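You operate a simulated robot arm through the tools that you are given. There is no shell and no other tool.

You run a simulated robot arm. Do the job below in one go: nothing can be reset, and whatever is moved stays where it is left.

Task
Test the cup on the grey meter and give it the plant food that FEED shows.
Fine: test first; as many pumps as the number, none in the other sample cups; in the shaker, tank switch at FOOD; swing the spout aside again. Set down upright: yellow sample cup. Where these are worked on the way, their far stop is far enough and under half their travel is too little: swing spout.

Only the result counts: the job must be done as asked and must still hold three seconds after the hand-in. Knocking over, shifting, dropping, spilling or breaking anything else fails it.

Robot
A 7-joint arm with a two-finger parallel gripper, fixed in place. Base frame: the origin is at the foot of the arm, x ahead of it, y to its left, z up; the work surface is at about z = 0.8. Units: m, rad, N and s.
Its first joint turns from -2.601 to 2.601 rad. Payload 3.43 kg.
The TCP is the grasp point between the finger pads, 0.03 m short of the fingertips. In the tool frame z runs along the fingers and y along their closing line. Largest opening 0.094 m; finger width 0.028, thickness 0.01; the body of the gripper, 0.05 by 0.096 m, starts 0.055 m behind the TCP.
Orientation is that of the tool frame in the base frame, as a unit quaternion [w, x, y, z]. With the fingers straight down and closing along the base's y, the tool's x points along the base's -x, its y along +y and its z along -z.

Tools
- The arm moves only by the tool jog_arm. Its arguments are lists of equal length, an entry for each row: "translation": the shift along the base's x, y, z in m, a list of three; "dr": the turn, a rotation vector about the base's x, y, z in rad, a list of three; "jaw": the gripper command, from -1 (shut) to 1 (fully open), values between in proportion. In form: {"translation": [[x, y, z], ...], "dr": [[wx, wy, wz], ...], "jaw": [jaw, ...]}. A call has 1 to 20 rows; each row shifts and turns the commanded pose from where the row before left it. Each row takes 0.2 s and may step no farther than 0.05 m and 0.15 rad from the row before; otherwise, or with a gripper value out of range, the whole call is refused. Where a pose cannot be reached the arm comes as near as it can. A force on the tool above 40 N (or 10 N above the force at the start of the call, whichever is more), or a blocked arm, ends the call early, and 0.2 s more pass. Each finger travels about 0.045 m/s and halts on what it meets, pressing with about 20 N; the grip force reading is that of the motor and also rises with nothing between the fingers. The clock runs only during rows and for 0.2 s after the last one: add rows that do not move to give the fingers time. It gives the time, the measured TCP pose, the force on the tool (base axes), the opening and the grip force at its end, in the units of the frame above (readings bear some noise), with the torque about the TCP (base axes, N m) and any sound that the robot's microphone picked up.
- Cameras (640 x 400 px; columns grow to the right, rows downward): "scene" is fixed at [0.0478, 0.4995, 1.3919]; the picture's right is [0.10, -0.99, 0.00], its down [-0.45, -0.05, -0.89] and it looks along [0.89, 0.09, -0.45] (base axes); focal length 310 px, centre (320, 200). "wrist" rides on the gripper at [0.076, 0.014, -0.102] in the tool frame; the picture's right is [-0.18, 0.98, 0.00], its down [-0.75, -0.14, -0.64] and it looks along [-0.63, -0.12, 0.77] (tool axes); focal length 243 px, centre (320, 200).
- get_image(camera): a new picture of that camera. No time passes.
- probe_pixels(camera, pixels): for up to 12 pixels [column, row] of the newest picture of that camera ("zoom" is the newest enlarged one), the place [x, y, z] in the base frame of the surface seen there, good to about 0.002 m. No time passes.
- close_up(camera, box): a new picture of the part [left, top, right, bottom] of that camera's present view, enlarged. No time passes.
- job_done(): hands the job in; it is judged then, once.

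Leave the gripper open and the arm clear of the work at the hand-in unless told otherwise.

The tools are called as a command line: name --argument value ..., lists and objects as JSON in quotes. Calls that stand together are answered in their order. jog_arm: Moves the arm, as the interface text tells. Its arguments: {"type":"object","properties":{"translation":{"type":"array","items":{"type":"array","items":{"type":"number"}}},"dr":{"type":"array","items":{"type":"array","items":{"type":"number"}}},"jaw":{"type":"array","items":{"type":"number"}}},"required":["translation","dr","jaw"]} The other tools are called the same way: get_image (camera) takes a picture; probe_pixels (camera, pixels) gives the place of the surface under pixels of a picture; close_up (camera, box) takes an enlarged picture of a part of a camera's view; job_done () hands the job in.

At the start:

```text
time_s: 0.0
ee_pos: [0.6541, 0.4236, 1.1046]
ee_rot: [-0.001, 0.0, 1.0, -0.001]
wrist_force: [-0.6, 0.4, 0.8]
moment: [0.0, 0.01, 0.02]
gripper_width: 0.0943
grasp_force: 0.0
```

scene: 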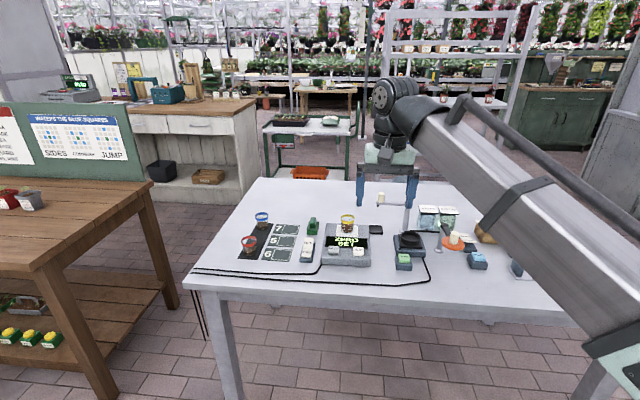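
wrist: 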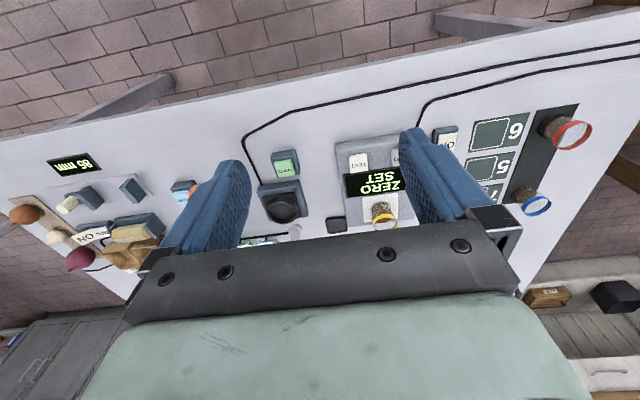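

I see a table with a grey meter (display "ZERO SET"), a yellow-ring cup on it, other cups (red, blue), and more devices to the right. I'll take enlarged pictures to read everything.

close_up --camera "scene" --box '[230, 190, 390, 290]'

close_up --camera "scene" --box '[380, 190, 540, 290]'

close_up --camera "wrist" --box '[240, 80, 620, 260]'

close_up --camera "wrist" --box '[0, 130, 240, 290]'

```text
4.00 times, centred on (310, 240) of scene
```

zoom: 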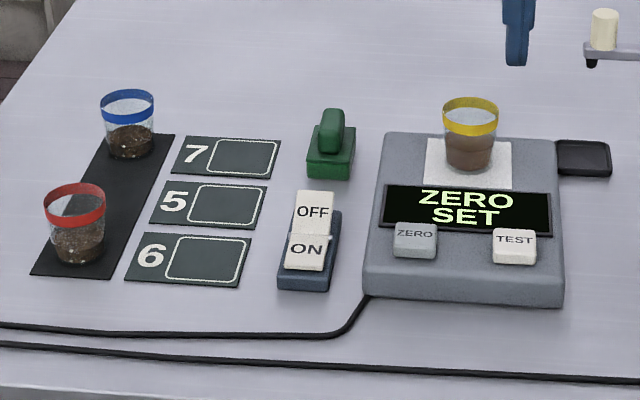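

```text
4.00 times, centred on (460, 240) of scene
```

zoom: 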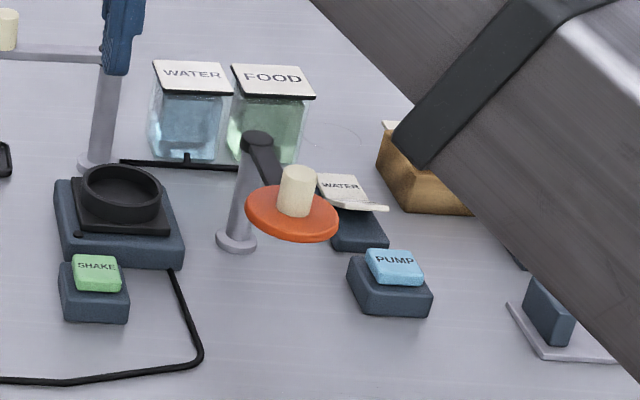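

```text
1.68 times, centred on (430, 170) of wrist
```

zoom: 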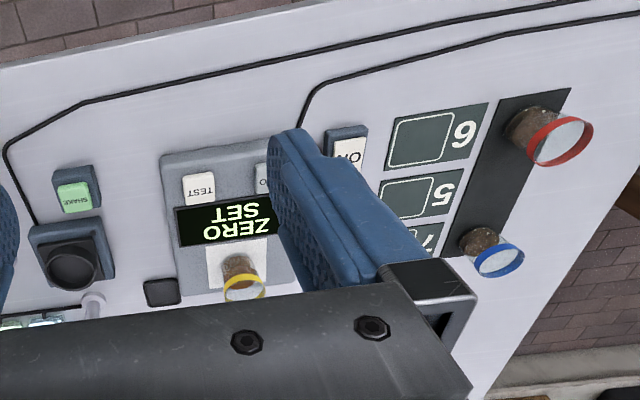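

```text
2.50 times, centred on (120, 210) of wrist
```

zoom: 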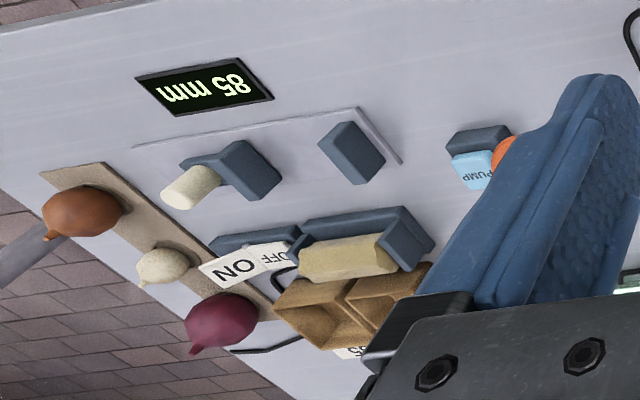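

I'll measure the main places in the scene picture: cups, meter buttons, switch, spouts, tanks, pump, shaker.

get_image --camera "scene"

probe_pixels --camera "scene" --pixels '[[347, 217], [347, 228], [358, 251], [334, 250], [308, 243], [381, 198], [407, 228], [407, 210], [410, 240], [404, 258], [455, 238], [437, 249]]'

close_up --camera "scene" --box '[340, 160, 420, 270]'

close_up --camera "scene" --box '[400, 200, 500, 280]'

```text
taken
```

scene: 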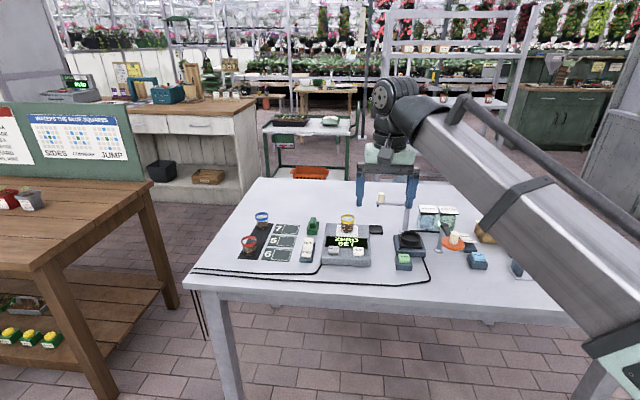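

```text
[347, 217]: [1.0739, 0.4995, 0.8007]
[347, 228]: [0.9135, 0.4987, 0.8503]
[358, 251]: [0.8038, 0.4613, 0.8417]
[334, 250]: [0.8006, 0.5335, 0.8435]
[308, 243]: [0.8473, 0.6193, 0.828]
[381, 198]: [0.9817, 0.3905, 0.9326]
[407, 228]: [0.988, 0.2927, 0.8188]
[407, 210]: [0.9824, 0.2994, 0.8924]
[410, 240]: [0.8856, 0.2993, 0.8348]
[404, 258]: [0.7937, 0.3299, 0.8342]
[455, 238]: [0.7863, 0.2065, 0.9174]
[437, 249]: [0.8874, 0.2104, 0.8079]
```

```text
3.64 times, centred on (380, 215) of scene
```

zoom: 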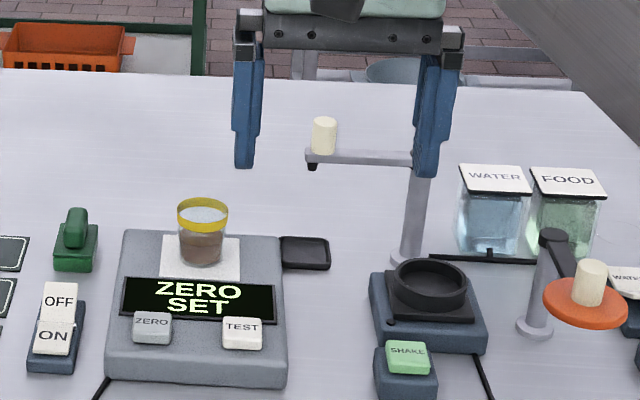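

```text
5.00 times, centred on (450, 240) of scene
```

zoom: 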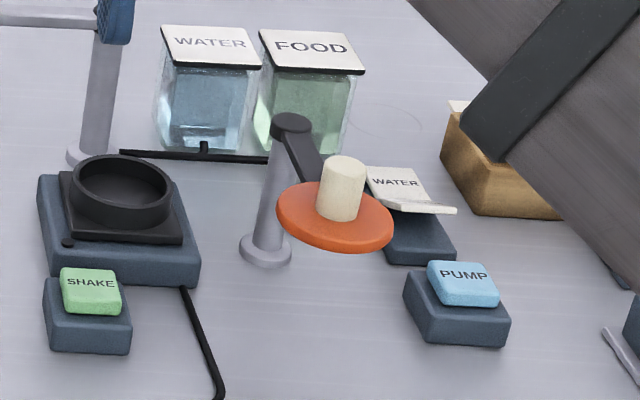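

The spout (grey arm with cream knob) is at scene (381,198), its post at (407,225); the orange disc on another post is next to the shaker. I measure more points on the latest enlarged picture (pump, tank switch, shaker, orange disc).

probe_pixels --camera "zoom" --pixels '[[400, 182], [430, 207], [420, 240], [463, 283], [291, 122], [310, 230], [340, 162], [120, 165], [120, 190], [75, 215], [165, 215], [90, 290]]'

close_up --camera "scene" --box '[300, 170, 420, 270]'

```text
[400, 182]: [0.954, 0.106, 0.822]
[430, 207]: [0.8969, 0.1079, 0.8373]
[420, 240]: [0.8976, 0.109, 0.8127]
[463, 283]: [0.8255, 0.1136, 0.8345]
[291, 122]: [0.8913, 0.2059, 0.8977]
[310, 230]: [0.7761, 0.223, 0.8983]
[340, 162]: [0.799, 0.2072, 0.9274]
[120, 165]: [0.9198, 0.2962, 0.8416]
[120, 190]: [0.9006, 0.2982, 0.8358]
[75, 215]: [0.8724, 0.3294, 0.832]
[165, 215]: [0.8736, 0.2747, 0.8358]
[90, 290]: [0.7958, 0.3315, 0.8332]
```

```text
4.00 times, centred on (360, 220) of scene
```

zoom: 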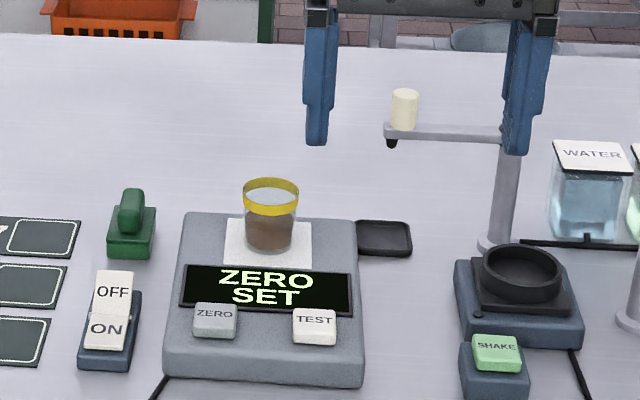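

I see the OFF/ON rocker beside the meter is at ON, and the meter reads ZERO SET with the cup on the white pad. I measure the TEST button, cup rim, meter pad and spout details on this zoom.

probe_pixels --camera "zoom" --pixels '[[314, 314], [298, 312], [333, 312], [314, 330], [314, 340], [271, 205], [246, 200], [296, 200], [269, 240], [404, 95], [404, 125], [440, 130]]'

probe_pixels --camera "scene" --pixels '[[347, 233], [341, 236], [353, 236], [378, 229], [340, 234], [355, 234], [381, 194], [381, 202], [390, 203], [404, 203], [378, 205], [347, 242]]'

```text
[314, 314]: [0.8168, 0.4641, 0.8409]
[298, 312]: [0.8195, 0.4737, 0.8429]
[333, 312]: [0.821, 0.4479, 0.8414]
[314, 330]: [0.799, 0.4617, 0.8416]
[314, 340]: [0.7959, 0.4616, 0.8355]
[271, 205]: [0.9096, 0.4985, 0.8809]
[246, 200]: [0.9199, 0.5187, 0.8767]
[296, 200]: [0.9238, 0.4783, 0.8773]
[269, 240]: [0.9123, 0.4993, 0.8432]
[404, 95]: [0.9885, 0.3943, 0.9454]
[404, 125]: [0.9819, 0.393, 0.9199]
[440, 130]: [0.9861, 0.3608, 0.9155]
```

```text
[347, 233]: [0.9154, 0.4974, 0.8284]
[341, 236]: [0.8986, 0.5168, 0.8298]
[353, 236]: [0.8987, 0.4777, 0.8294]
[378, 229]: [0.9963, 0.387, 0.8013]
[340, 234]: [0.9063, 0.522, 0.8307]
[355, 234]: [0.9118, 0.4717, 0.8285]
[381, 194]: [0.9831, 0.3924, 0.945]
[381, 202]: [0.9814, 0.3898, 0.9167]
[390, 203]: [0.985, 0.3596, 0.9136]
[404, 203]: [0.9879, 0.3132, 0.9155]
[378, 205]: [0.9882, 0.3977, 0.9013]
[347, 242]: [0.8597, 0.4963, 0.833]
```

TEST's top is at about (0.810, 0.462, 0.8415); the cup centre at about (0.93, 0.498), rim at z≈0.885. I close the fingers and move above TEST.

jog_arm --translation '[[0.026, 0.0064, -0.0256], [0.026, 0.0064, -0.0256], [0.026, 0.0064, -0.0256], [0.026, 0.0064, -0.0256], [0.026, 0.0064, -0.0256], [0.026, 0.0064, -0.0256], [0, 0, 0], [0, 0, 0]]' --dr '[[0, 0, 0], [0, 0, 0], [0, 0, 0], [0, 0, 0], [0, 0, 0], [0, 0, 0], [0, 0, 0], [0, 0, 0]]' --jaw '[-1, -1, -1, -1, -1, -1, -1, -1]'

get_image --camera "wrist"

get_image --camera "scene"

```text
time_s: 1.8
ee_pos: [0.811, 0.462, 0.9521]
ee_rot: [0.0, 0.0, 1.0, 0.001]
wrist_force: [-0.9, 0.1, -0.2]
moment: [-0.02, 0.05, 0.04]
gripper_width: 0.0003
grasp_force: 20.1
```

```text
taken
```

wrist: 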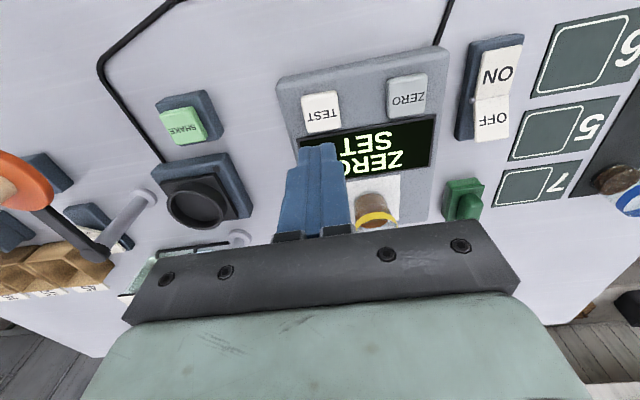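

```text
taken
```

scene: 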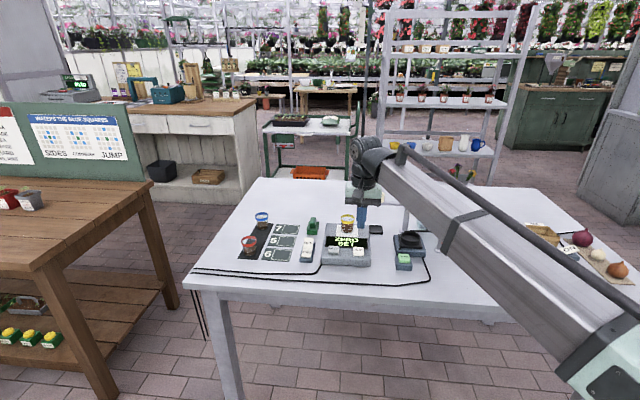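

The fingertips are right above TEST (tip z≈0.922). I go down to just above the button, then press slowly.

jog_arm --translation '[[0, 0, -0.03], [0, 0, -0.03], [0, 0, -0.015], [0, 0, -0.003], [0, 0, -0.003], [0, 0, -0.003], [0, 0, -0.002]]' --dr '[[0, 0, 0], [0, 0, 0], [0, 0, 0], [0, 0, 0], [0, 0, 0], [0, 0, 0], [0, 0, 0]]' --jaw '[-1, -1, -1, -1, -1, -1, -1]'

close_up --camera "scene" --box '[300, 190, 420, 270]'

```text
time_s: 3.4
ee_pos: [0.8098, 0.4614, 0.8666]
ee_rot: [0.0, 0.0, 1.0, -0.001]
wrist_force: [-0.3, -0.2, 3.4]
moment: [0.01, -0.04, 0.04]
gripper_width: 0.0
grasp_force: 19.5
heard: click
```

```text
5.00 times, centred on (360, 230) of scene
```

zoom: 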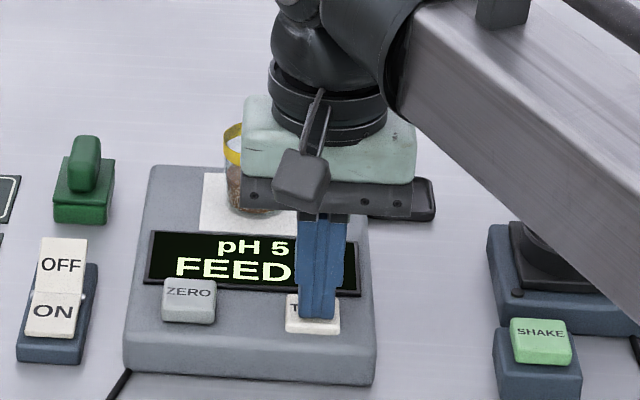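

A click was heard and the display changed to "pH 5 / FEED ...". I release the button by rising straight up and read the display.

jog_arm --translation '[[0, 0, 0.02], [0, 0, 0.04], [-0.03, 0, 0.04], [-0.05, 0, 0.04], [-0.04, 0, 0.03]]' --dr '[[0, 0, 0], [0, 0, 0], [0, 0, 0], [0, 0, 0], [0, 0, 0]]' --jaw '[-1, -1, -1, -1, -1]'

close_up --camera "scene" --box '[300, 190, 420, 270]'

get_image --camera "wrist"

```text
refused: row 4 steps farther than a row can; nothing moved
```

```text
5.00 times, centred on (360, 230) of scene
```

zoom: 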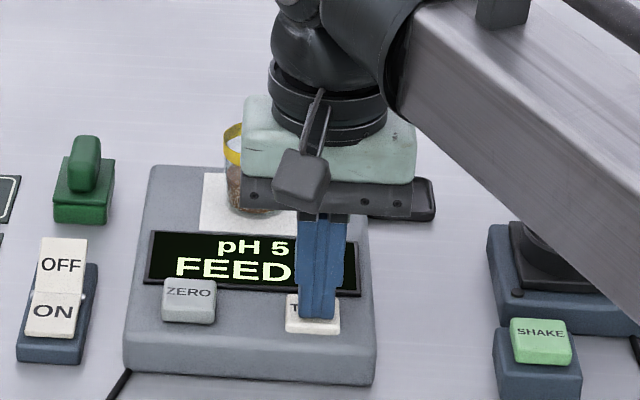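

```text
taken
```

wrist: 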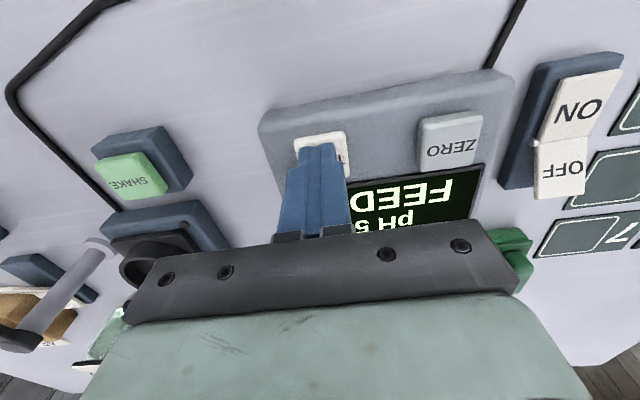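

One row was too long, so nothing moved. I repeat with smaller rows.

jog_arm --translation '[[0, 0, 0.02], [0, 0, 0.04], [-0.02, 0, 0.04], [-0.03, 0, 0.035], [-0.03, 0, 0.035], [-0.03, 0, 0.03]]' --dr '[[0, 0, 0], [0, 0, 0], [0, 0, 0], [0, 0, 0], [0, 0, 0], [0, 0, 0]]' --jaw '[-1, -1, -1, -1, -1, -1]'

close_up --camera "scene" --box '[300, 190, 420, 270]'

get_image --camera "wrist"

```text
time_s: 4.8
ee_pos: [0.6992, 0.4591, 1.0651]
ee_rot: [0.0, 0.001, 1.0, 0.0]
wrist_force: [0.2, 0.3, -0.7]
moment: [0.01, 0.01, 0.0]
gripper_width: 0.0002
grasp_force: 20.1
```

```text
5.00 times, centred on (360, 230) of scene
```

zoom: 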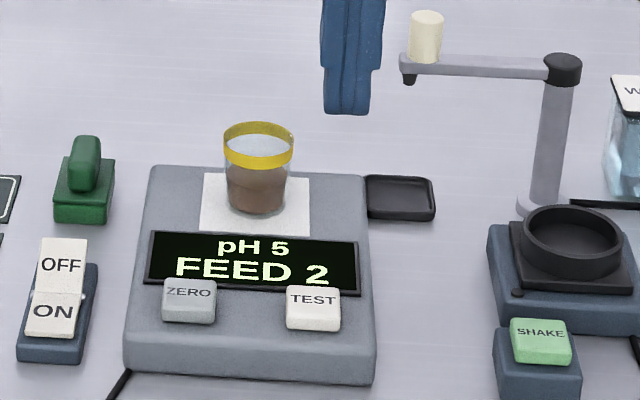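

```text
taken
```

wrist: 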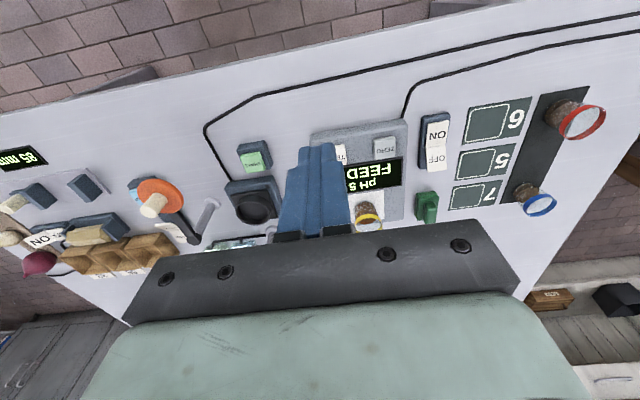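

It reads "pH 5, FEED 2": two pumps are wanted. Now I measure the cup, the shaker's ring and the spout in this clear view.

probe_pixels --camera "zoom" --pixels '[[258, 168], [226, 140], [291, 140], [258, 195], [258, 212], [575, 260], [525, 230], [622, 235], [572, 212], [572, 240], [560, 62], [408, 82]]'

close_up --camera "scene" --box '[385, 220, 435, 260]'

```text
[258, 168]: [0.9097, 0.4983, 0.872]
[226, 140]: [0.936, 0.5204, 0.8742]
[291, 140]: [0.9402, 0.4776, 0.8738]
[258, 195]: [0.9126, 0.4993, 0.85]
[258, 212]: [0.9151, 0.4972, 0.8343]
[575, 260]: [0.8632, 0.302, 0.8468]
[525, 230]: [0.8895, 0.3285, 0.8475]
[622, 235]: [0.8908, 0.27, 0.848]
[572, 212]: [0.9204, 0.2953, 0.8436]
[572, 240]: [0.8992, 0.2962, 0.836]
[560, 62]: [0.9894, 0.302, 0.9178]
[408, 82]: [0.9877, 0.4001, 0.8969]
```

```text
10.00 times, centred on (410, 240) of scene
```

zoom: 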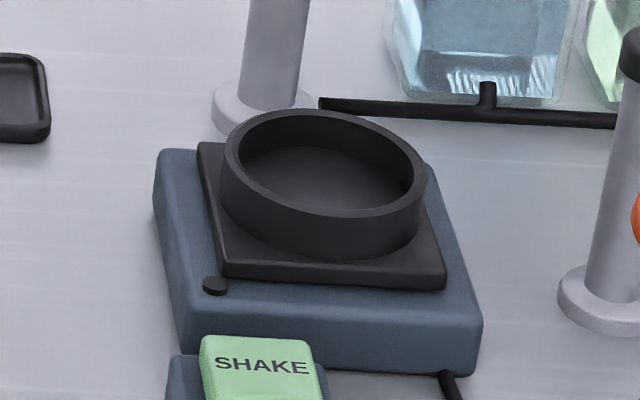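

I measure the shaker ring's rim and floor on this enlarged picture.

probe_pixels --camera "zoom" --pixels '[[330, 212], [320, 110], [230, 160], [420, 180], [325, 117], [325, 203], [239, 160], [409, 178], [325, 160], [325, 190], [260, 160], [215, 286]]'

```text
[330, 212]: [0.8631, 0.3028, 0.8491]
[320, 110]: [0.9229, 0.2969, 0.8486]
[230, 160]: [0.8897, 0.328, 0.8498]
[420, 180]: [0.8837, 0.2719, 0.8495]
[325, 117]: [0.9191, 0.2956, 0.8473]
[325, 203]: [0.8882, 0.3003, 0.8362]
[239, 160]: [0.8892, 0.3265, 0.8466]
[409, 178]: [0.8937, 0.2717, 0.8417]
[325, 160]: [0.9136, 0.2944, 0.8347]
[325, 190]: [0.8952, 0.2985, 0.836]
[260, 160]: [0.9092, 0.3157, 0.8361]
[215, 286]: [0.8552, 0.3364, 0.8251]
```

FEED 2 → two pumps. The cup centre is about (0.932, 0.499), beyond the straight-down reach, so I open the gripper, yaw it to point radially at the cup (0.49 rad) and tilt it outward by 0.7 rad, staying high.

jog_arm --translation '[[0, 0, 0], [0, 0, 0], [0, 0, 0], [0, 0, 0], [0, 0, 0], [0, 0, 0], [0, 0, 0], [0, 0, 0], [0, 0, 0], [0, 0, 0]]' --dr '[[0, 0, 0.1225], [0, 0, 0.1225], [0, 0, 0.1225], [0, 0, 0.1225], [0.066, -0.1235, 0], [0.066, -0.1235, 0], [0.066, -0.1235, 0], [0.066, -0.1235, 0], [0.066, -0.1235, 0], [0, 0, 0]]' --jaw '[1, 1, 1, 1, 1, 1, 1, 1, 1, 1]'

get_image --camera "wrist"

get_image --camera "scene"

```text
time_s: 7.0
ee_pos: [0.7003, 0.4622, 1.0682]
ee_rot: [0.334, -0.228, 0.911, 0.083]
wrist_force: [0.2, 0.3, -0.4]
moment: [0.04, 0.03, 0.03]
gripper_width: 0.094
grasp_force: 0.1
```

```text
taken
```

wrist: 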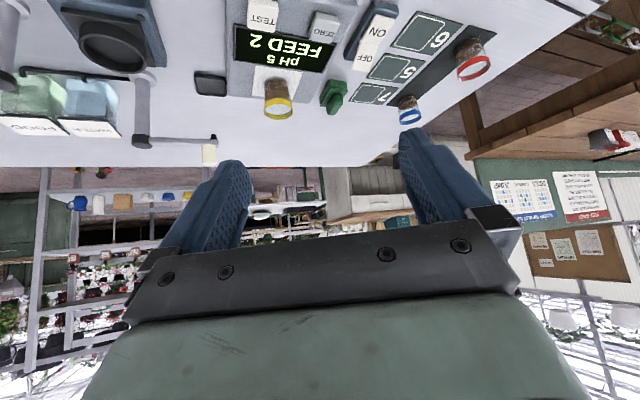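

```text
taken
```

scene: 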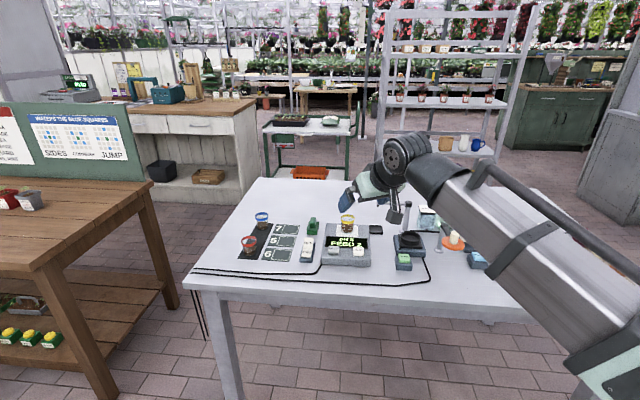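

The tool now tilts 40° outward toward the cup. I move to the start of the approach line, about 0.12 m behind the cup along the tool axis, and check the reach.

jog_arm --translation '[[0.0328, 0.0002, -0.019], [0.0328, 0.0002, -0.019], [0.0328, 0.0002, -0.019], [0.0328, 0.0002, -0.019], [0.0327, 0.0002, -0.019], [0, 0, 0]]' --dr '[[0, 0, 0], [0, 0, 0], [0, 0, 0], [0, 0, 0], [0, 0, 0], [0, 0, 0]]' --jaw '[1, 1, 1, 1, 1, 1]'

get_image --camera "wrist"

close_up --camera "scene" --box '[280, 160, 440, 270]'

```text
time_s: 8.4
ee_pos: [0.8636, 0.4624, 0.9704]
ee_rot: [0.333, -0.227, 0.911, 0.083]
wrist_force: [0.2, -0.2, -0.5]
moment: [0.01, 0.02, 0.0]
gripper_width: 0.0943
grasp_force: 0.1
```

```text
taken
```

wrist: 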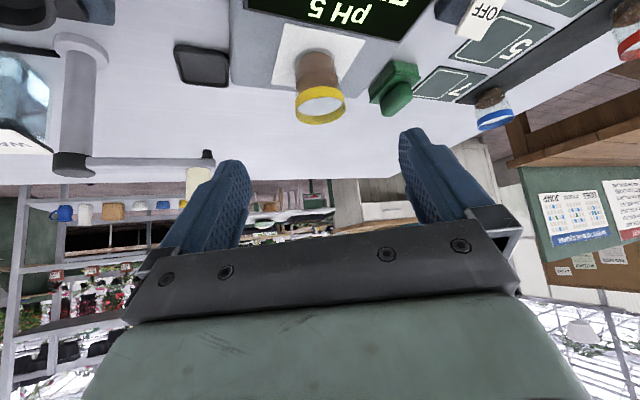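

```text
3.64 times, centred on (360, 215) of scene
```

zoom: 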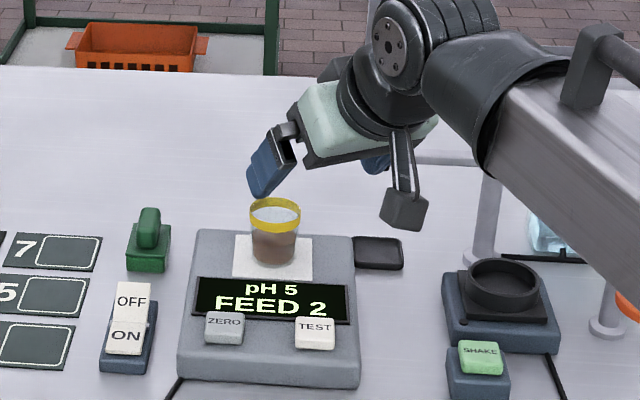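

The pose is reached. The wrist picture shows the cup's yellow rim around (320,105). I measure the rim there to fix the cup's centre, and the fingertips' place.

probe_pixels --camera "wrist" --pixels '[[320, 90], [322, 121], [296, 103], [344, 99], [310, 60], [297, 80], [338, 78], [205, 152], [88, 160], [200, 185], [70, 160], [208, 160]]'

probe_pixels --camera "zoom" --pixels '[[275, 200], [275, 232], [251, 216], [299, 214], [275, 262]]'

```text
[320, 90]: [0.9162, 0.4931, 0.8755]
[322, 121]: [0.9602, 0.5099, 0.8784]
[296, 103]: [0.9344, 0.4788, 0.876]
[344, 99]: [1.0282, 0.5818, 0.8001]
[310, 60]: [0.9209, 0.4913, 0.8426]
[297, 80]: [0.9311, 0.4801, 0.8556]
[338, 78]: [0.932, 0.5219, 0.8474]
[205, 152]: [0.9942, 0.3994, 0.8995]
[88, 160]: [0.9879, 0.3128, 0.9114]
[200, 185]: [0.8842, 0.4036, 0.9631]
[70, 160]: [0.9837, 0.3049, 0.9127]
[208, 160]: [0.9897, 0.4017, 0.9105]
```

```text
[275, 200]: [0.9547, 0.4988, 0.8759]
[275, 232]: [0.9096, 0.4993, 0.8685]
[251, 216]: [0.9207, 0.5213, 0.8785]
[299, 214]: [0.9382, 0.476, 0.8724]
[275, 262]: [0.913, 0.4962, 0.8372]
```

The cup centre is about (0.933, 0.499), rim top z≈0.882. I slide down along the tool axis so the open fingers straddle the rim at TCP z≈0.879.

jog_arm --translation '[[0.0115, 0.006, -0.0152], [0.0115, 0.006, -0.0152], [0.0115, 0.006, -0.0152], [0.0115, 0.006, -0.0152], [0.0115, 0.006, -0.0151], [0.0115, 0.006, -0.0151], [0, 0, 0]]' --dr '[[0, 0, 0], [0, 0, 0], [0, 0, 0], [0, 0, 0], [0, 0, 0], [0, 0, 0], [0, 0, 0]]' --jaw '[1, 1, 1, 1, 1, 1, 1]'

get_image --camera "wrist"

close_up --camera "scene" --box '[300, 180, 420, 270]'

```text
time_s: 10.0
ee_pos: [0.9338, 0.5, 0.8802]
ee_rot: [0.334, -0.227, 0.911, 0.083]
wrist_force: [1.6, -0.6, 0.9]
moment: [0.04, -0.01, -0.01]
gripper_width: 0.094
grasp_force: 0.1
```

```text
taken
```

wrist: 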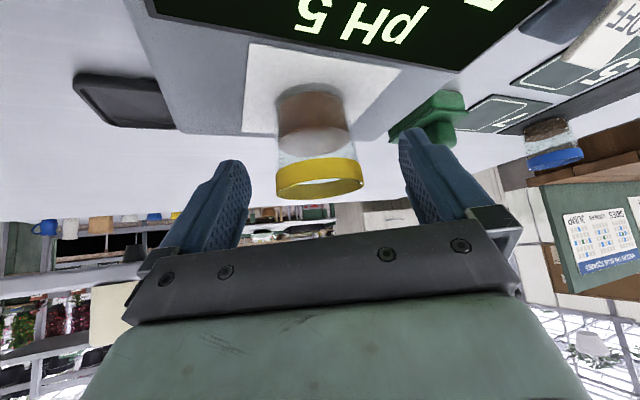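

```text
4.44 times, centred on (360, 225) of scene
```

zoom: 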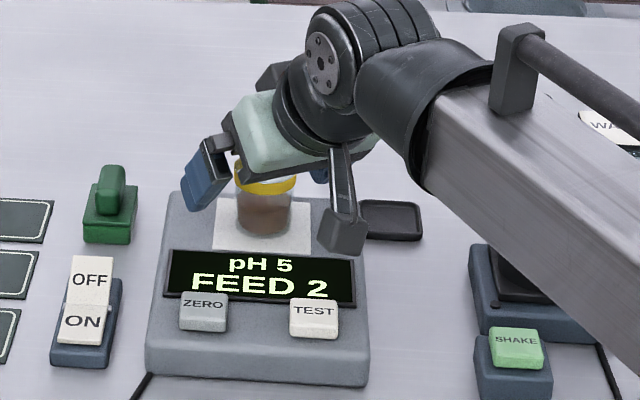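

The cup rim (277–363, rows 160–195) sits between the fingers. I check the rim's place once more from here before closing.

probe_pixels --camera "wrist" --pixels '[[318, 165], [319, 193], [279, 185], [361, 182], [290, 166], [350, 162], [245, 175], [403, 150], [310, 140], [238, 163], [320, 175]]'

```text
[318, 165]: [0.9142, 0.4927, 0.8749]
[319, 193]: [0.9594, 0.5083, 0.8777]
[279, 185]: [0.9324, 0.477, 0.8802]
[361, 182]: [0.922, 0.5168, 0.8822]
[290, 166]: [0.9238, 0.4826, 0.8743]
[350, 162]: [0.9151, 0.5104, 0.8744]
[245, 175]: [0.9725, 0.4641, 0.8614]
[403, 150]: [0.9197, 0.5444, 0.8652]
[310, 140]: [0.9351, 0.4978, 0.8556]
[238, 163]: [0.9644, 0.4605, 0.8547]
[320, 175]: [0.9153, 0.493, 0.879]
```

The cup is centred within about 1 mm between the fingers. I close the gripper.

jog_arm --translation '[[0, 0, 0], [0, 0, 0], [0, 0, 0], [0, 0, 0], [0, 0, 0]]' --dr '[[0, 0, 0], [0, 0, 0], [0, 0, 0], [0, 0, 0], [0, 0, 0]]' --jaw '[-1, -1, -1, -1, -1]'

get_image --camera "wrist"

close_up --camera "scene" --box '[300, 180, 420, 270]'

```text
time_s: 11.2
ee_pos: [0.9334, 0.4988, 0.8793]
ee_rot: [0.333, -0.228, 0.911, 0.083]
wrist_force: [0.0, 0.4, 0.4]
moment: [0.02, -0.03, 0.02]
gripper_width: 0.0446
grasp_force: 20.2
```

```text
taken
```

wrist: 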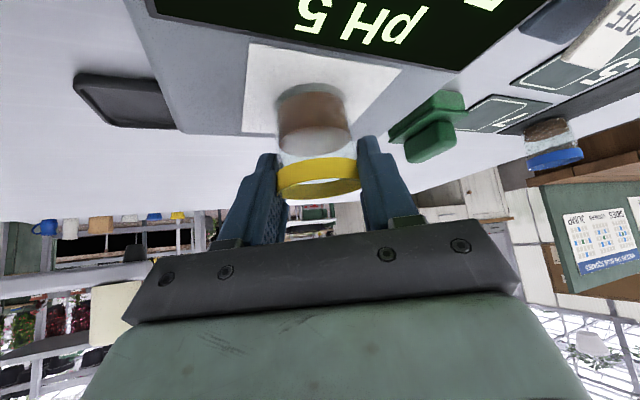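

```text
4.44 times, centred on (360, 225) of scene
```

zoom: 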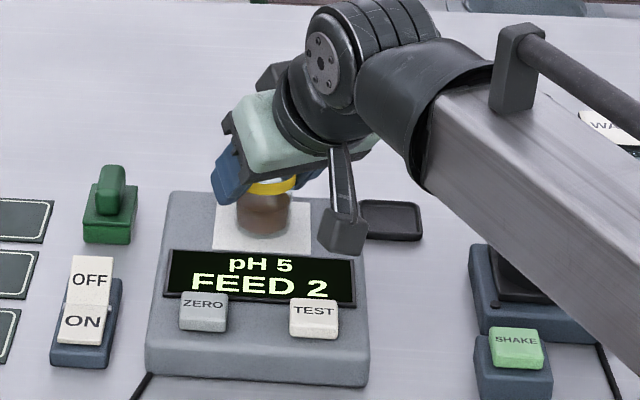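

Gripped: opening 0.0446, force 20 N. I lift straight up gently by 0.06 m.

jog_arm --translation '[[0, 0, 0.004], [0, 0, 0.008], [0, 0, 0.012], [0, 0, 0.014], [0, 0, 0.012], [0, 0, 0.007], [0, 0, 0.003], [0, 0, 0]]' --dr '[[0, 0, 0], [0, 0, 0], [0, 0, 0], [0, 0, 0], [0, 0, 0], [0, 0, 0], [0, 0, 0], [0, 0, 0]]' --jaw '[-1, -1, -1, -1, -1, -1, -1, -1]'

close_up --camera "scene" --box '[300, 170, 440, 270]'

get_image --camera "wrist"

```text
time_s: 13.0
ee_pos: [0.9335, 0.499, 0.9388]
ee_rot: [0.333, -0.228, 0.911, 0.084]
wrist_force: [0.0, 0.4, -1.2]
moment: [0.02, -0.01, -0.01]
gripper_width: 0.0448
grasp_force: 20.0
```

```text
4.00 times, centred on (370, 220) of scene
```

zoom: 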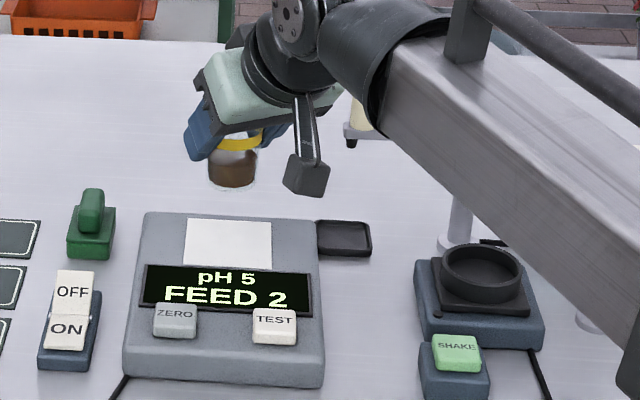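

```text
taken
```

wrist: 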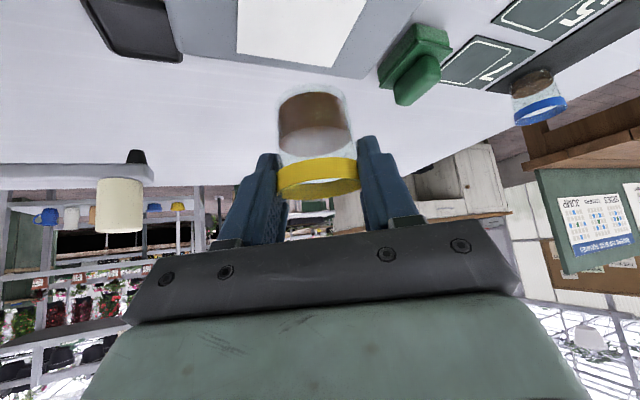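

The cup hangs upright. I draw back from the spout, then move sideways while yawing back to face straight ahead, stopping short of the shaker at x≈0.84.

jog_arm --translation '[[-0.006, -0.0025, 0], [-0.012, -0.005, 0], [-0.016, -0.0067, 0], [-0.016, -0.0067, 0], [-0.016, -0.0067, 0], [-0.014, -0.0059, 0], [-0.009, -0.0038, 0], [-0.004, -0.0017, 0], [0, -0.006, 0], [0, -0.012, 0], [0, -0.017, 0], [0, -0.018, 0], [0, -0.019, 0], [0, -0.019, 0], [0, -0.018, 0], [0, -0.017, 0], [0, -0.016, 0], [0, -0.012, 0], [0, -0.0075, 0], [0, 0, 0]]' --dr '[[0, 0, 0], [0, 0, 0], [0, 0, 0], [0, 0, 0], [0, 0, 0], [0, 0, 0], [0, 0, 0], [0, 0, 0], [0, 0, -0.02], [0, 0, -0.04], [0, 0, -0.055], [0, 0, -0.055], [0, 0, -0.055], [0, 0, -0.055], [0, 0, -0.055], [0, 0, -0.055], [0, 0, -0.05], [0, 0, -0.035], [0, 0, -0.015], [0, 0, 0]]' --jaw '[-1, -1, -1, -1, -1, -1, -1, -1, -1, -1, -1, -1, -1, -1, -1, -1, -1, -1, -1, -1]'

get_image --camera "wrist"

get_image --camera "scene"

```text
time_s: 17.2
ee_pos: [0.8404, 0.2989, 0.9385]
ee_rot: [0.342, 0.0, 0.94, 0.0]
wrist_force: [-0.8, -0.3, -0.4]
moment: [0.0, -0.01, 0.02]
gripper_width: 0.0449
grasp_force: 20.6
```

```text
taken
```

wrist: 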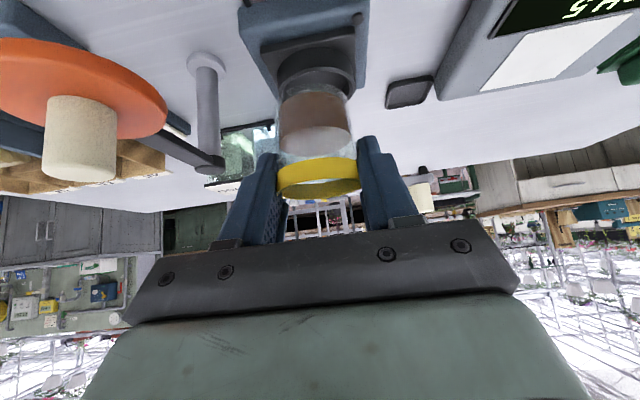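

```text
taken
```

scene: 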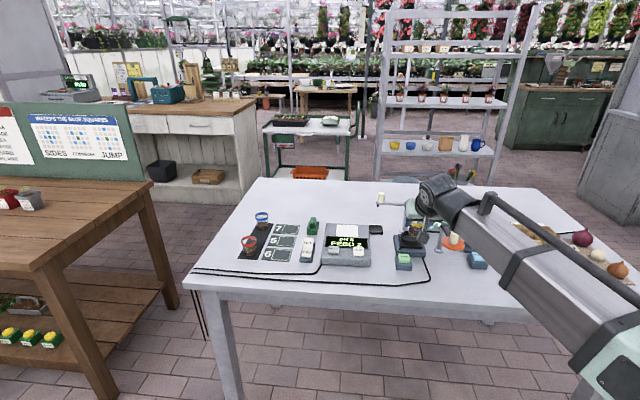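

The cup is held upright just short of the shaker. I probe the shaker ring and the cup from this view.

probe_pixels --camera "wrist" --pixels '[[318, 52], [278, 75], [357, 70], [318, 40], [285, 100], [350, 95], [318, 165], [319, 190], [318, 150], [165, 110], [207, 62], [216, 165]]'

close_up --camera "scene" --box '[370, 180, 470, 270]'

```text
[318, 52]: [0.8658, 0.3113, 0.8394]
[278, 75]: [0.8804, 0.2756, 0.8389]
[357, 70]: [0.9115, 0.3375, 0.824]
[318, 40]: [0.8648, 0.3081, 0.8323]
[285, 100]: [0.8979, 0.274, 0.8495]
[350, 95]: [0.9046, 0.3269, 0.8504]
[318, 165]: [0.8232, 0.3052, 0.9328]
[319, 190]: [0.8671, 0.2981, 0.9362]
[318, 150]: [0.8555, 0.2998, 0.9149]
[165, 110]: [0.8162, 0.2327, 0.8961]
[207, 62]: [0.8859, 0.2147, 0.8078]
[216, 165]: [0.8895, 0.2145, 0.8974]
```

```text
4.44 times, centred on (420, 225) of scene
```

zoom: 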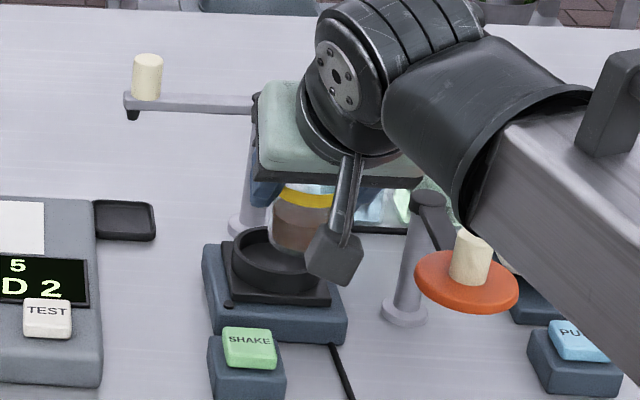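

The ring centre is (0.893, 0.2985). I move forward 0.052 m over it, then lower to about 4 mm above the floor of the ring.

jog_arm --translation '[[0.004, 0, 0], [0.009, 0, 0], [0.012, 0, 0], [0.012, 0, 0], [0.009, 0, 0], [0.0045, 0, 0], [0, 0, 0], [0, 0, -0.004], [0, 0, -0.008], [0, 0, -0.01], [0, 0, -0.01], [0, 0, -0.008], [0, 0, -0.006], [0, 0, -0.003], [0, 0, 0]]' --dr '[[0, 0, 0], [0, 0, 0], [0, 0, 0], [0, 0, 0], [0, 0, 0], [0, 0, 0], [0, 0, 0], [0, 0, 0], [0, 0, 0], [0, 0, 0], [0, 0, 0], [0, 0, 0], [0, 0, 0], [0, 0, 0], [0, 0, 0]]' --jaw '[-1, -1, -1, -1, -1, -1, -1, -1, -1, -1, -1, -1, -1, -1, -1]'

get_image --camera "wrist"

close_up --camera "scene" --box '[370, 180, 470, 270]'

```text
time_s: 20.4
ee_pos: [0.8909, 0.2982, 0.8903]
ee_rot: [0.342, 0.0, 0.94, 0.001]
wrist_force: [-0.3, 0.2, -1.5]
moment: [0.01, 0.01, 0.0]
gripper_width: 0.0448
grasp_force: 20.0
```

```text
taken
```

wrist: 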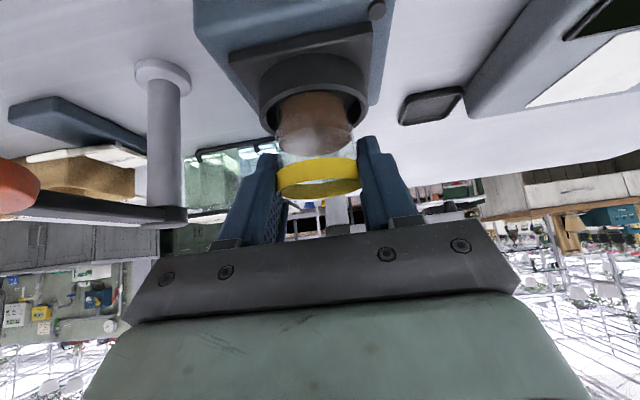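

```text
4.44 times, centred on (420, 225) of scene
```

zoom: 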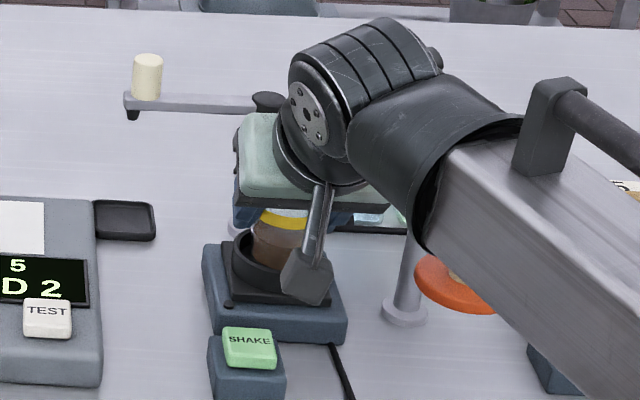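

The cup base is inside the ring and centred. I lower in small steps until it touches.

jog_arm --translation '[[0, 0, -0.0015], [0, 0, -0.0015], [0, 0, 0]]' --dr '[[0, 0, 0], [0, 0, 0], [0, 0, 0]]' --jaw '[-1, -1, -1]'

```text
time_s: 21.2
ee_pos: [0.8911, 0.2995, 0.8878]
ee_rot: [0.343, 0.0, 0.939, -0.001]
wrist_force: [0.3, 0.2, -0.7]
moment: [-0.01, -0.02, 0.01]
gripper_width: 0.0449
grasp_force: 19.4
```

Still hanging (force unchanged). A little lower.

jog_arm --translation '[[0, 0, -0.001], [0, 0, -0.001], [0, 0, 0]]' --dr '[[0, 0, 0], [0, 0, 0], [0, 0, 0]]' --jaw '[-1, -1, -1]'

get_image --camera "wrist"

```text
time_s: 22.0
ee_pos: [0.8912, 0.298, 0.8854]
ee_rot: [0.344, 0.0, 0.939, 0.0]
wrist_force: [-0.1, 0.2, 2.5]
moment: [-0.06, 0.0, -0.02]
gripper_width: 0.045
grasp_force: 20.0
```

```text
taken
```

wrist: 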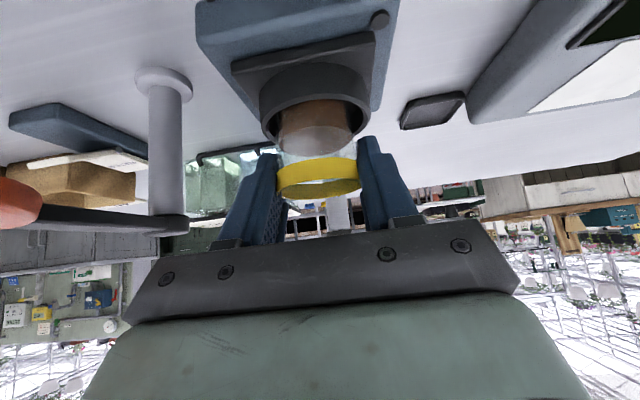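

Upward force 2.5 N: the cup stands on the shaker floor. I open the fingers and then back out along the tool axis.

jog_arm --translation '[[0, 0, 0], [0, 0, 0], [0, 0, 0], [0, 0, 0], [0, 0, 0], [0, 0, 0]]' --dr '[[0, 0, 0], [0, 0, 0], [0, 0, 0], [0, 0, 0], [0, 0, 0], [0, 0, 0]]' --jaw '[0.0, 0.3, 0.6, 0.8, 0.9, 0.9]'

get_image --camera "wrist"

```text
time_s: 23.4
ee_pos: [0.8912, 0.2985, 0.8853]
ee_rot: [0.343, 0.0, 0.939, 0.001]
wrist_force: [-0.5, 0.2, 0.3]
moment: [-0.02, 0.01, 0.01]
gripper_width: 0.0893
grasp_force: 0.0
```

```text
taken
```

wrist: 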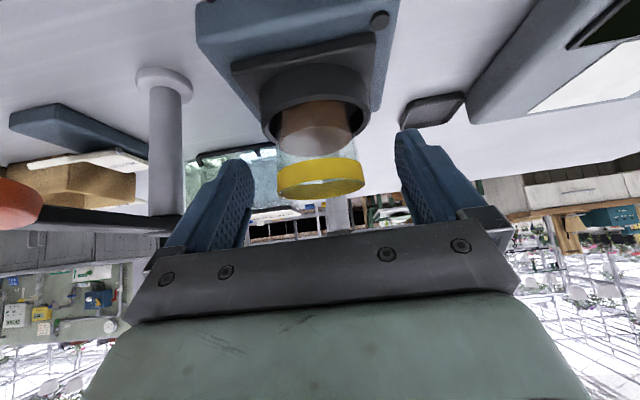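

The fingers are free of the cup. I back out along the tool axis.

jog_arm --translation '[[-0.0064, 0, 0.0077], [-0.0129, 0, 0.0153], [-0.0129, 0, 0.0153], [-0.0129, 0, 0.0153], [-0.0129, 0, 0.0153], [-0.0129, 0, 0.0153], [-0.0129, 0, 0.0153], [0, 0, 0]]' --dr '[[0, 0, 0], [0, 0, 0], [0, 0, 0], [0, 0, 0], [0, 0, 0], [0, 0, 0], [0, 0, 0], [0, 0, 0]]' --jaw '[0.9, 0.9, 0.9, 0.9, 0.9, 0.9, 0.9, 0.9]'

get_image --camera "wrist"

close_up --camera "scene" --box '[370, 180, 530, 280]'

```text
time_s: 25.2
ee_pos: [0.8061, 0.2975, 0.9852]
ee_rot: [0.342, 0.0, 0.94, 0.0]
wrist_force: [0.3, 0.6, 0.3]
moment: [-0.03, -0.01, -0.02]
gripper_width: 0.0893
grasp_force: 0.0
```

```text
taken
```

wrist: 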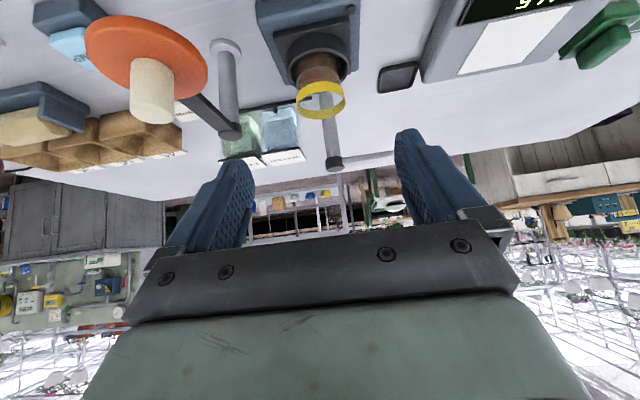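

```text
4.00 times, centred on (450, 230) of scene
```

zoom: 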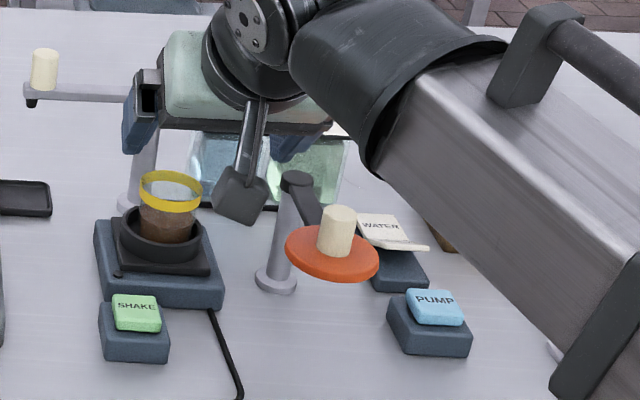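

The cup stands in the shaker ring. Next the tank switch (right, behind the orange disc): I rise, turn the tool upright again, move to y≈0.11 and close the fingers to look at the switch from above.

jog_arm --translation '[[-0.02, 0, 0.04], [-0.02, 0, 0.04], [0, -0.0377, 0], [0, -0.0377, 0], [0, -0.0377, 0], [0, -0.0377, 0], [0, -0.0377, 0], [0, 0, 0]]' --dr '[[0, 0, 0], [0, 0, 0], [0, 0.14, 0], [0, 0.14, 0], [0, 0.14, 0], [0, 0.14, 0], [0, 0.14, 0], [0, 0, 0]]' --jaw '[-1, -1, -1, -1, -1, -1, -1, -1]'

get_image --camera "wrist"

get_image --camera "scene"

```text
time_s: 27.0
ee_pos: [0.7685, 0.1109, 1.0657]
ee_rot: [0.0, 0.0, 1.0, 0.001]
wrist_force: [0.2, 0.3, 0.9]
moment: [0.02, -0.01, 0.02]
gripper_width: 0.0
grasp_force: 20.0
```

```text
taken
```

wrist: 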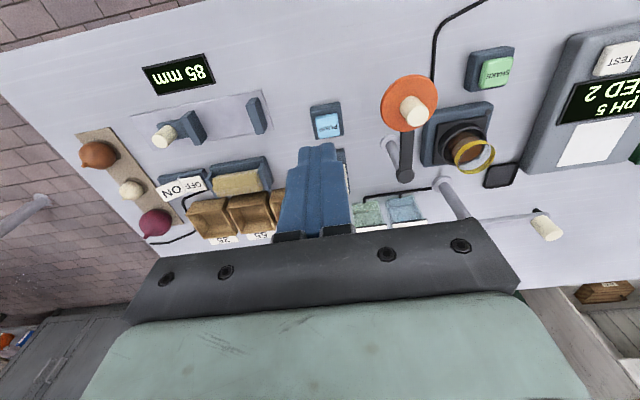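

```text
taken
```

scene: 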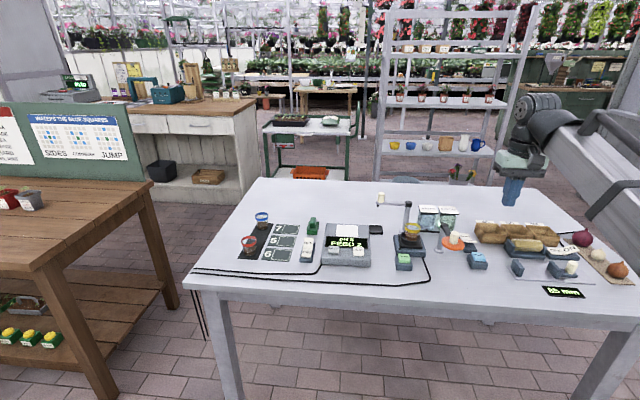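

Now the right side is visible in the scene. I enlarge the area of the switch and pump.

close_up --camera "scene" --box '[430, 220, 510, 280]'

close_up --camera "wrist" --box '[260, 80, 440, 250]'

```text
6.67 times, centred on (470, 250) of scene
```

zoom: 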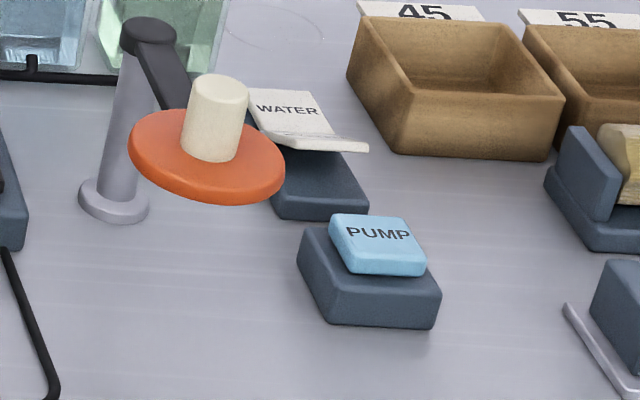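

```text
2.35 times, centred on (350, 165) of wrist
```

zoom: 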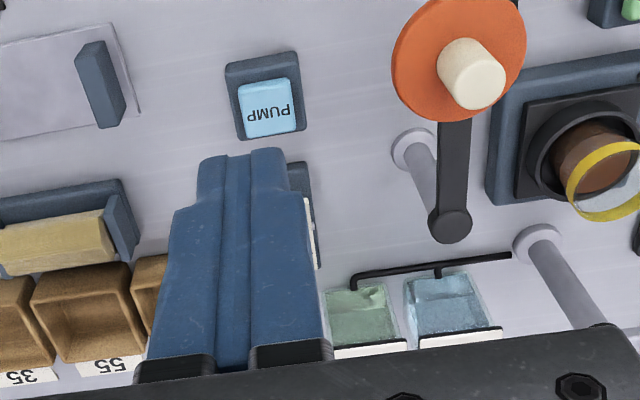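

The fingers hide the switch in the wrist view. I shift 0.07 m to the right to see the switch's labels.

jog_arm --translation '[[0, -0.035, 0], [0, -0.035, 0], [0, 0, 0]]' --dr '[[0, 0, 0], [0, 0, 0], [0, 0, 0]]' --jaw '[-1, -1, -1]'

close_up --camera "wrist" --box '[300, 80, 480, 250]'

```text
time_s: 27.8
ee_pos: [0.767, 0.0408, 1.0679]
ee_rot: [0.0, 0.0, 1.0, 0.0]
wrist_force: [0.2, 0.0, -0.8]
moment: [0.01, -0.02, 0.0]
gripper_width: 0.0002
grasp_force: 20.0
```

```text
2.35 times, centred on (390, 165) of wrist
```

zoom: 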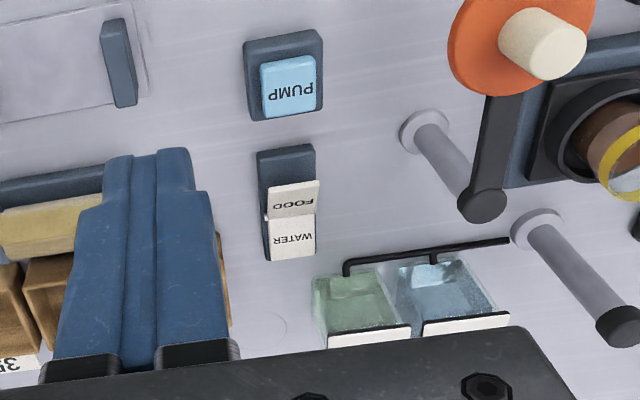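

The switch's near half reads FOOD (raised) and the far half WATER (pressed in). I measure both halves and the pump.

probe_pixels --camera "zoom" --pixels '[[295, 186], [295, 200], [293, 211], [272, 195], [316, 195], [293, 235], [293, 255], [288, 160], [288, 90], [265, 90], [312, 85], [290, 65]]'

```text
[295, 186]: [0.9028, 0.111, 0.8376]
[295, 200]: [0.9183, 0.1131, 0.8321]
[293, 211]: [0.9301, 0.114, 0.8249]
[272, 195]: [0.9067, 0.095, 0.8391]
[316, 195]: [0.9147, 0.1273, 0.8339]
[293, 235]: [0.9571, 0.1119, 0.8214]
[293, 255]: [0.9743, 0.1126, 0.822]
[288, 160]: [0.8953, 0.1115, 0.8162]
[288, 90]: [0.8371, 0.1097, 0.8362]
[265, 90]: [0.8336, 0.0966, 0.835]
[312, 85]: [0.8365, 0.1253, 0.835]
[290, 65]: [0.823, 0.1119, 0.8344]
```

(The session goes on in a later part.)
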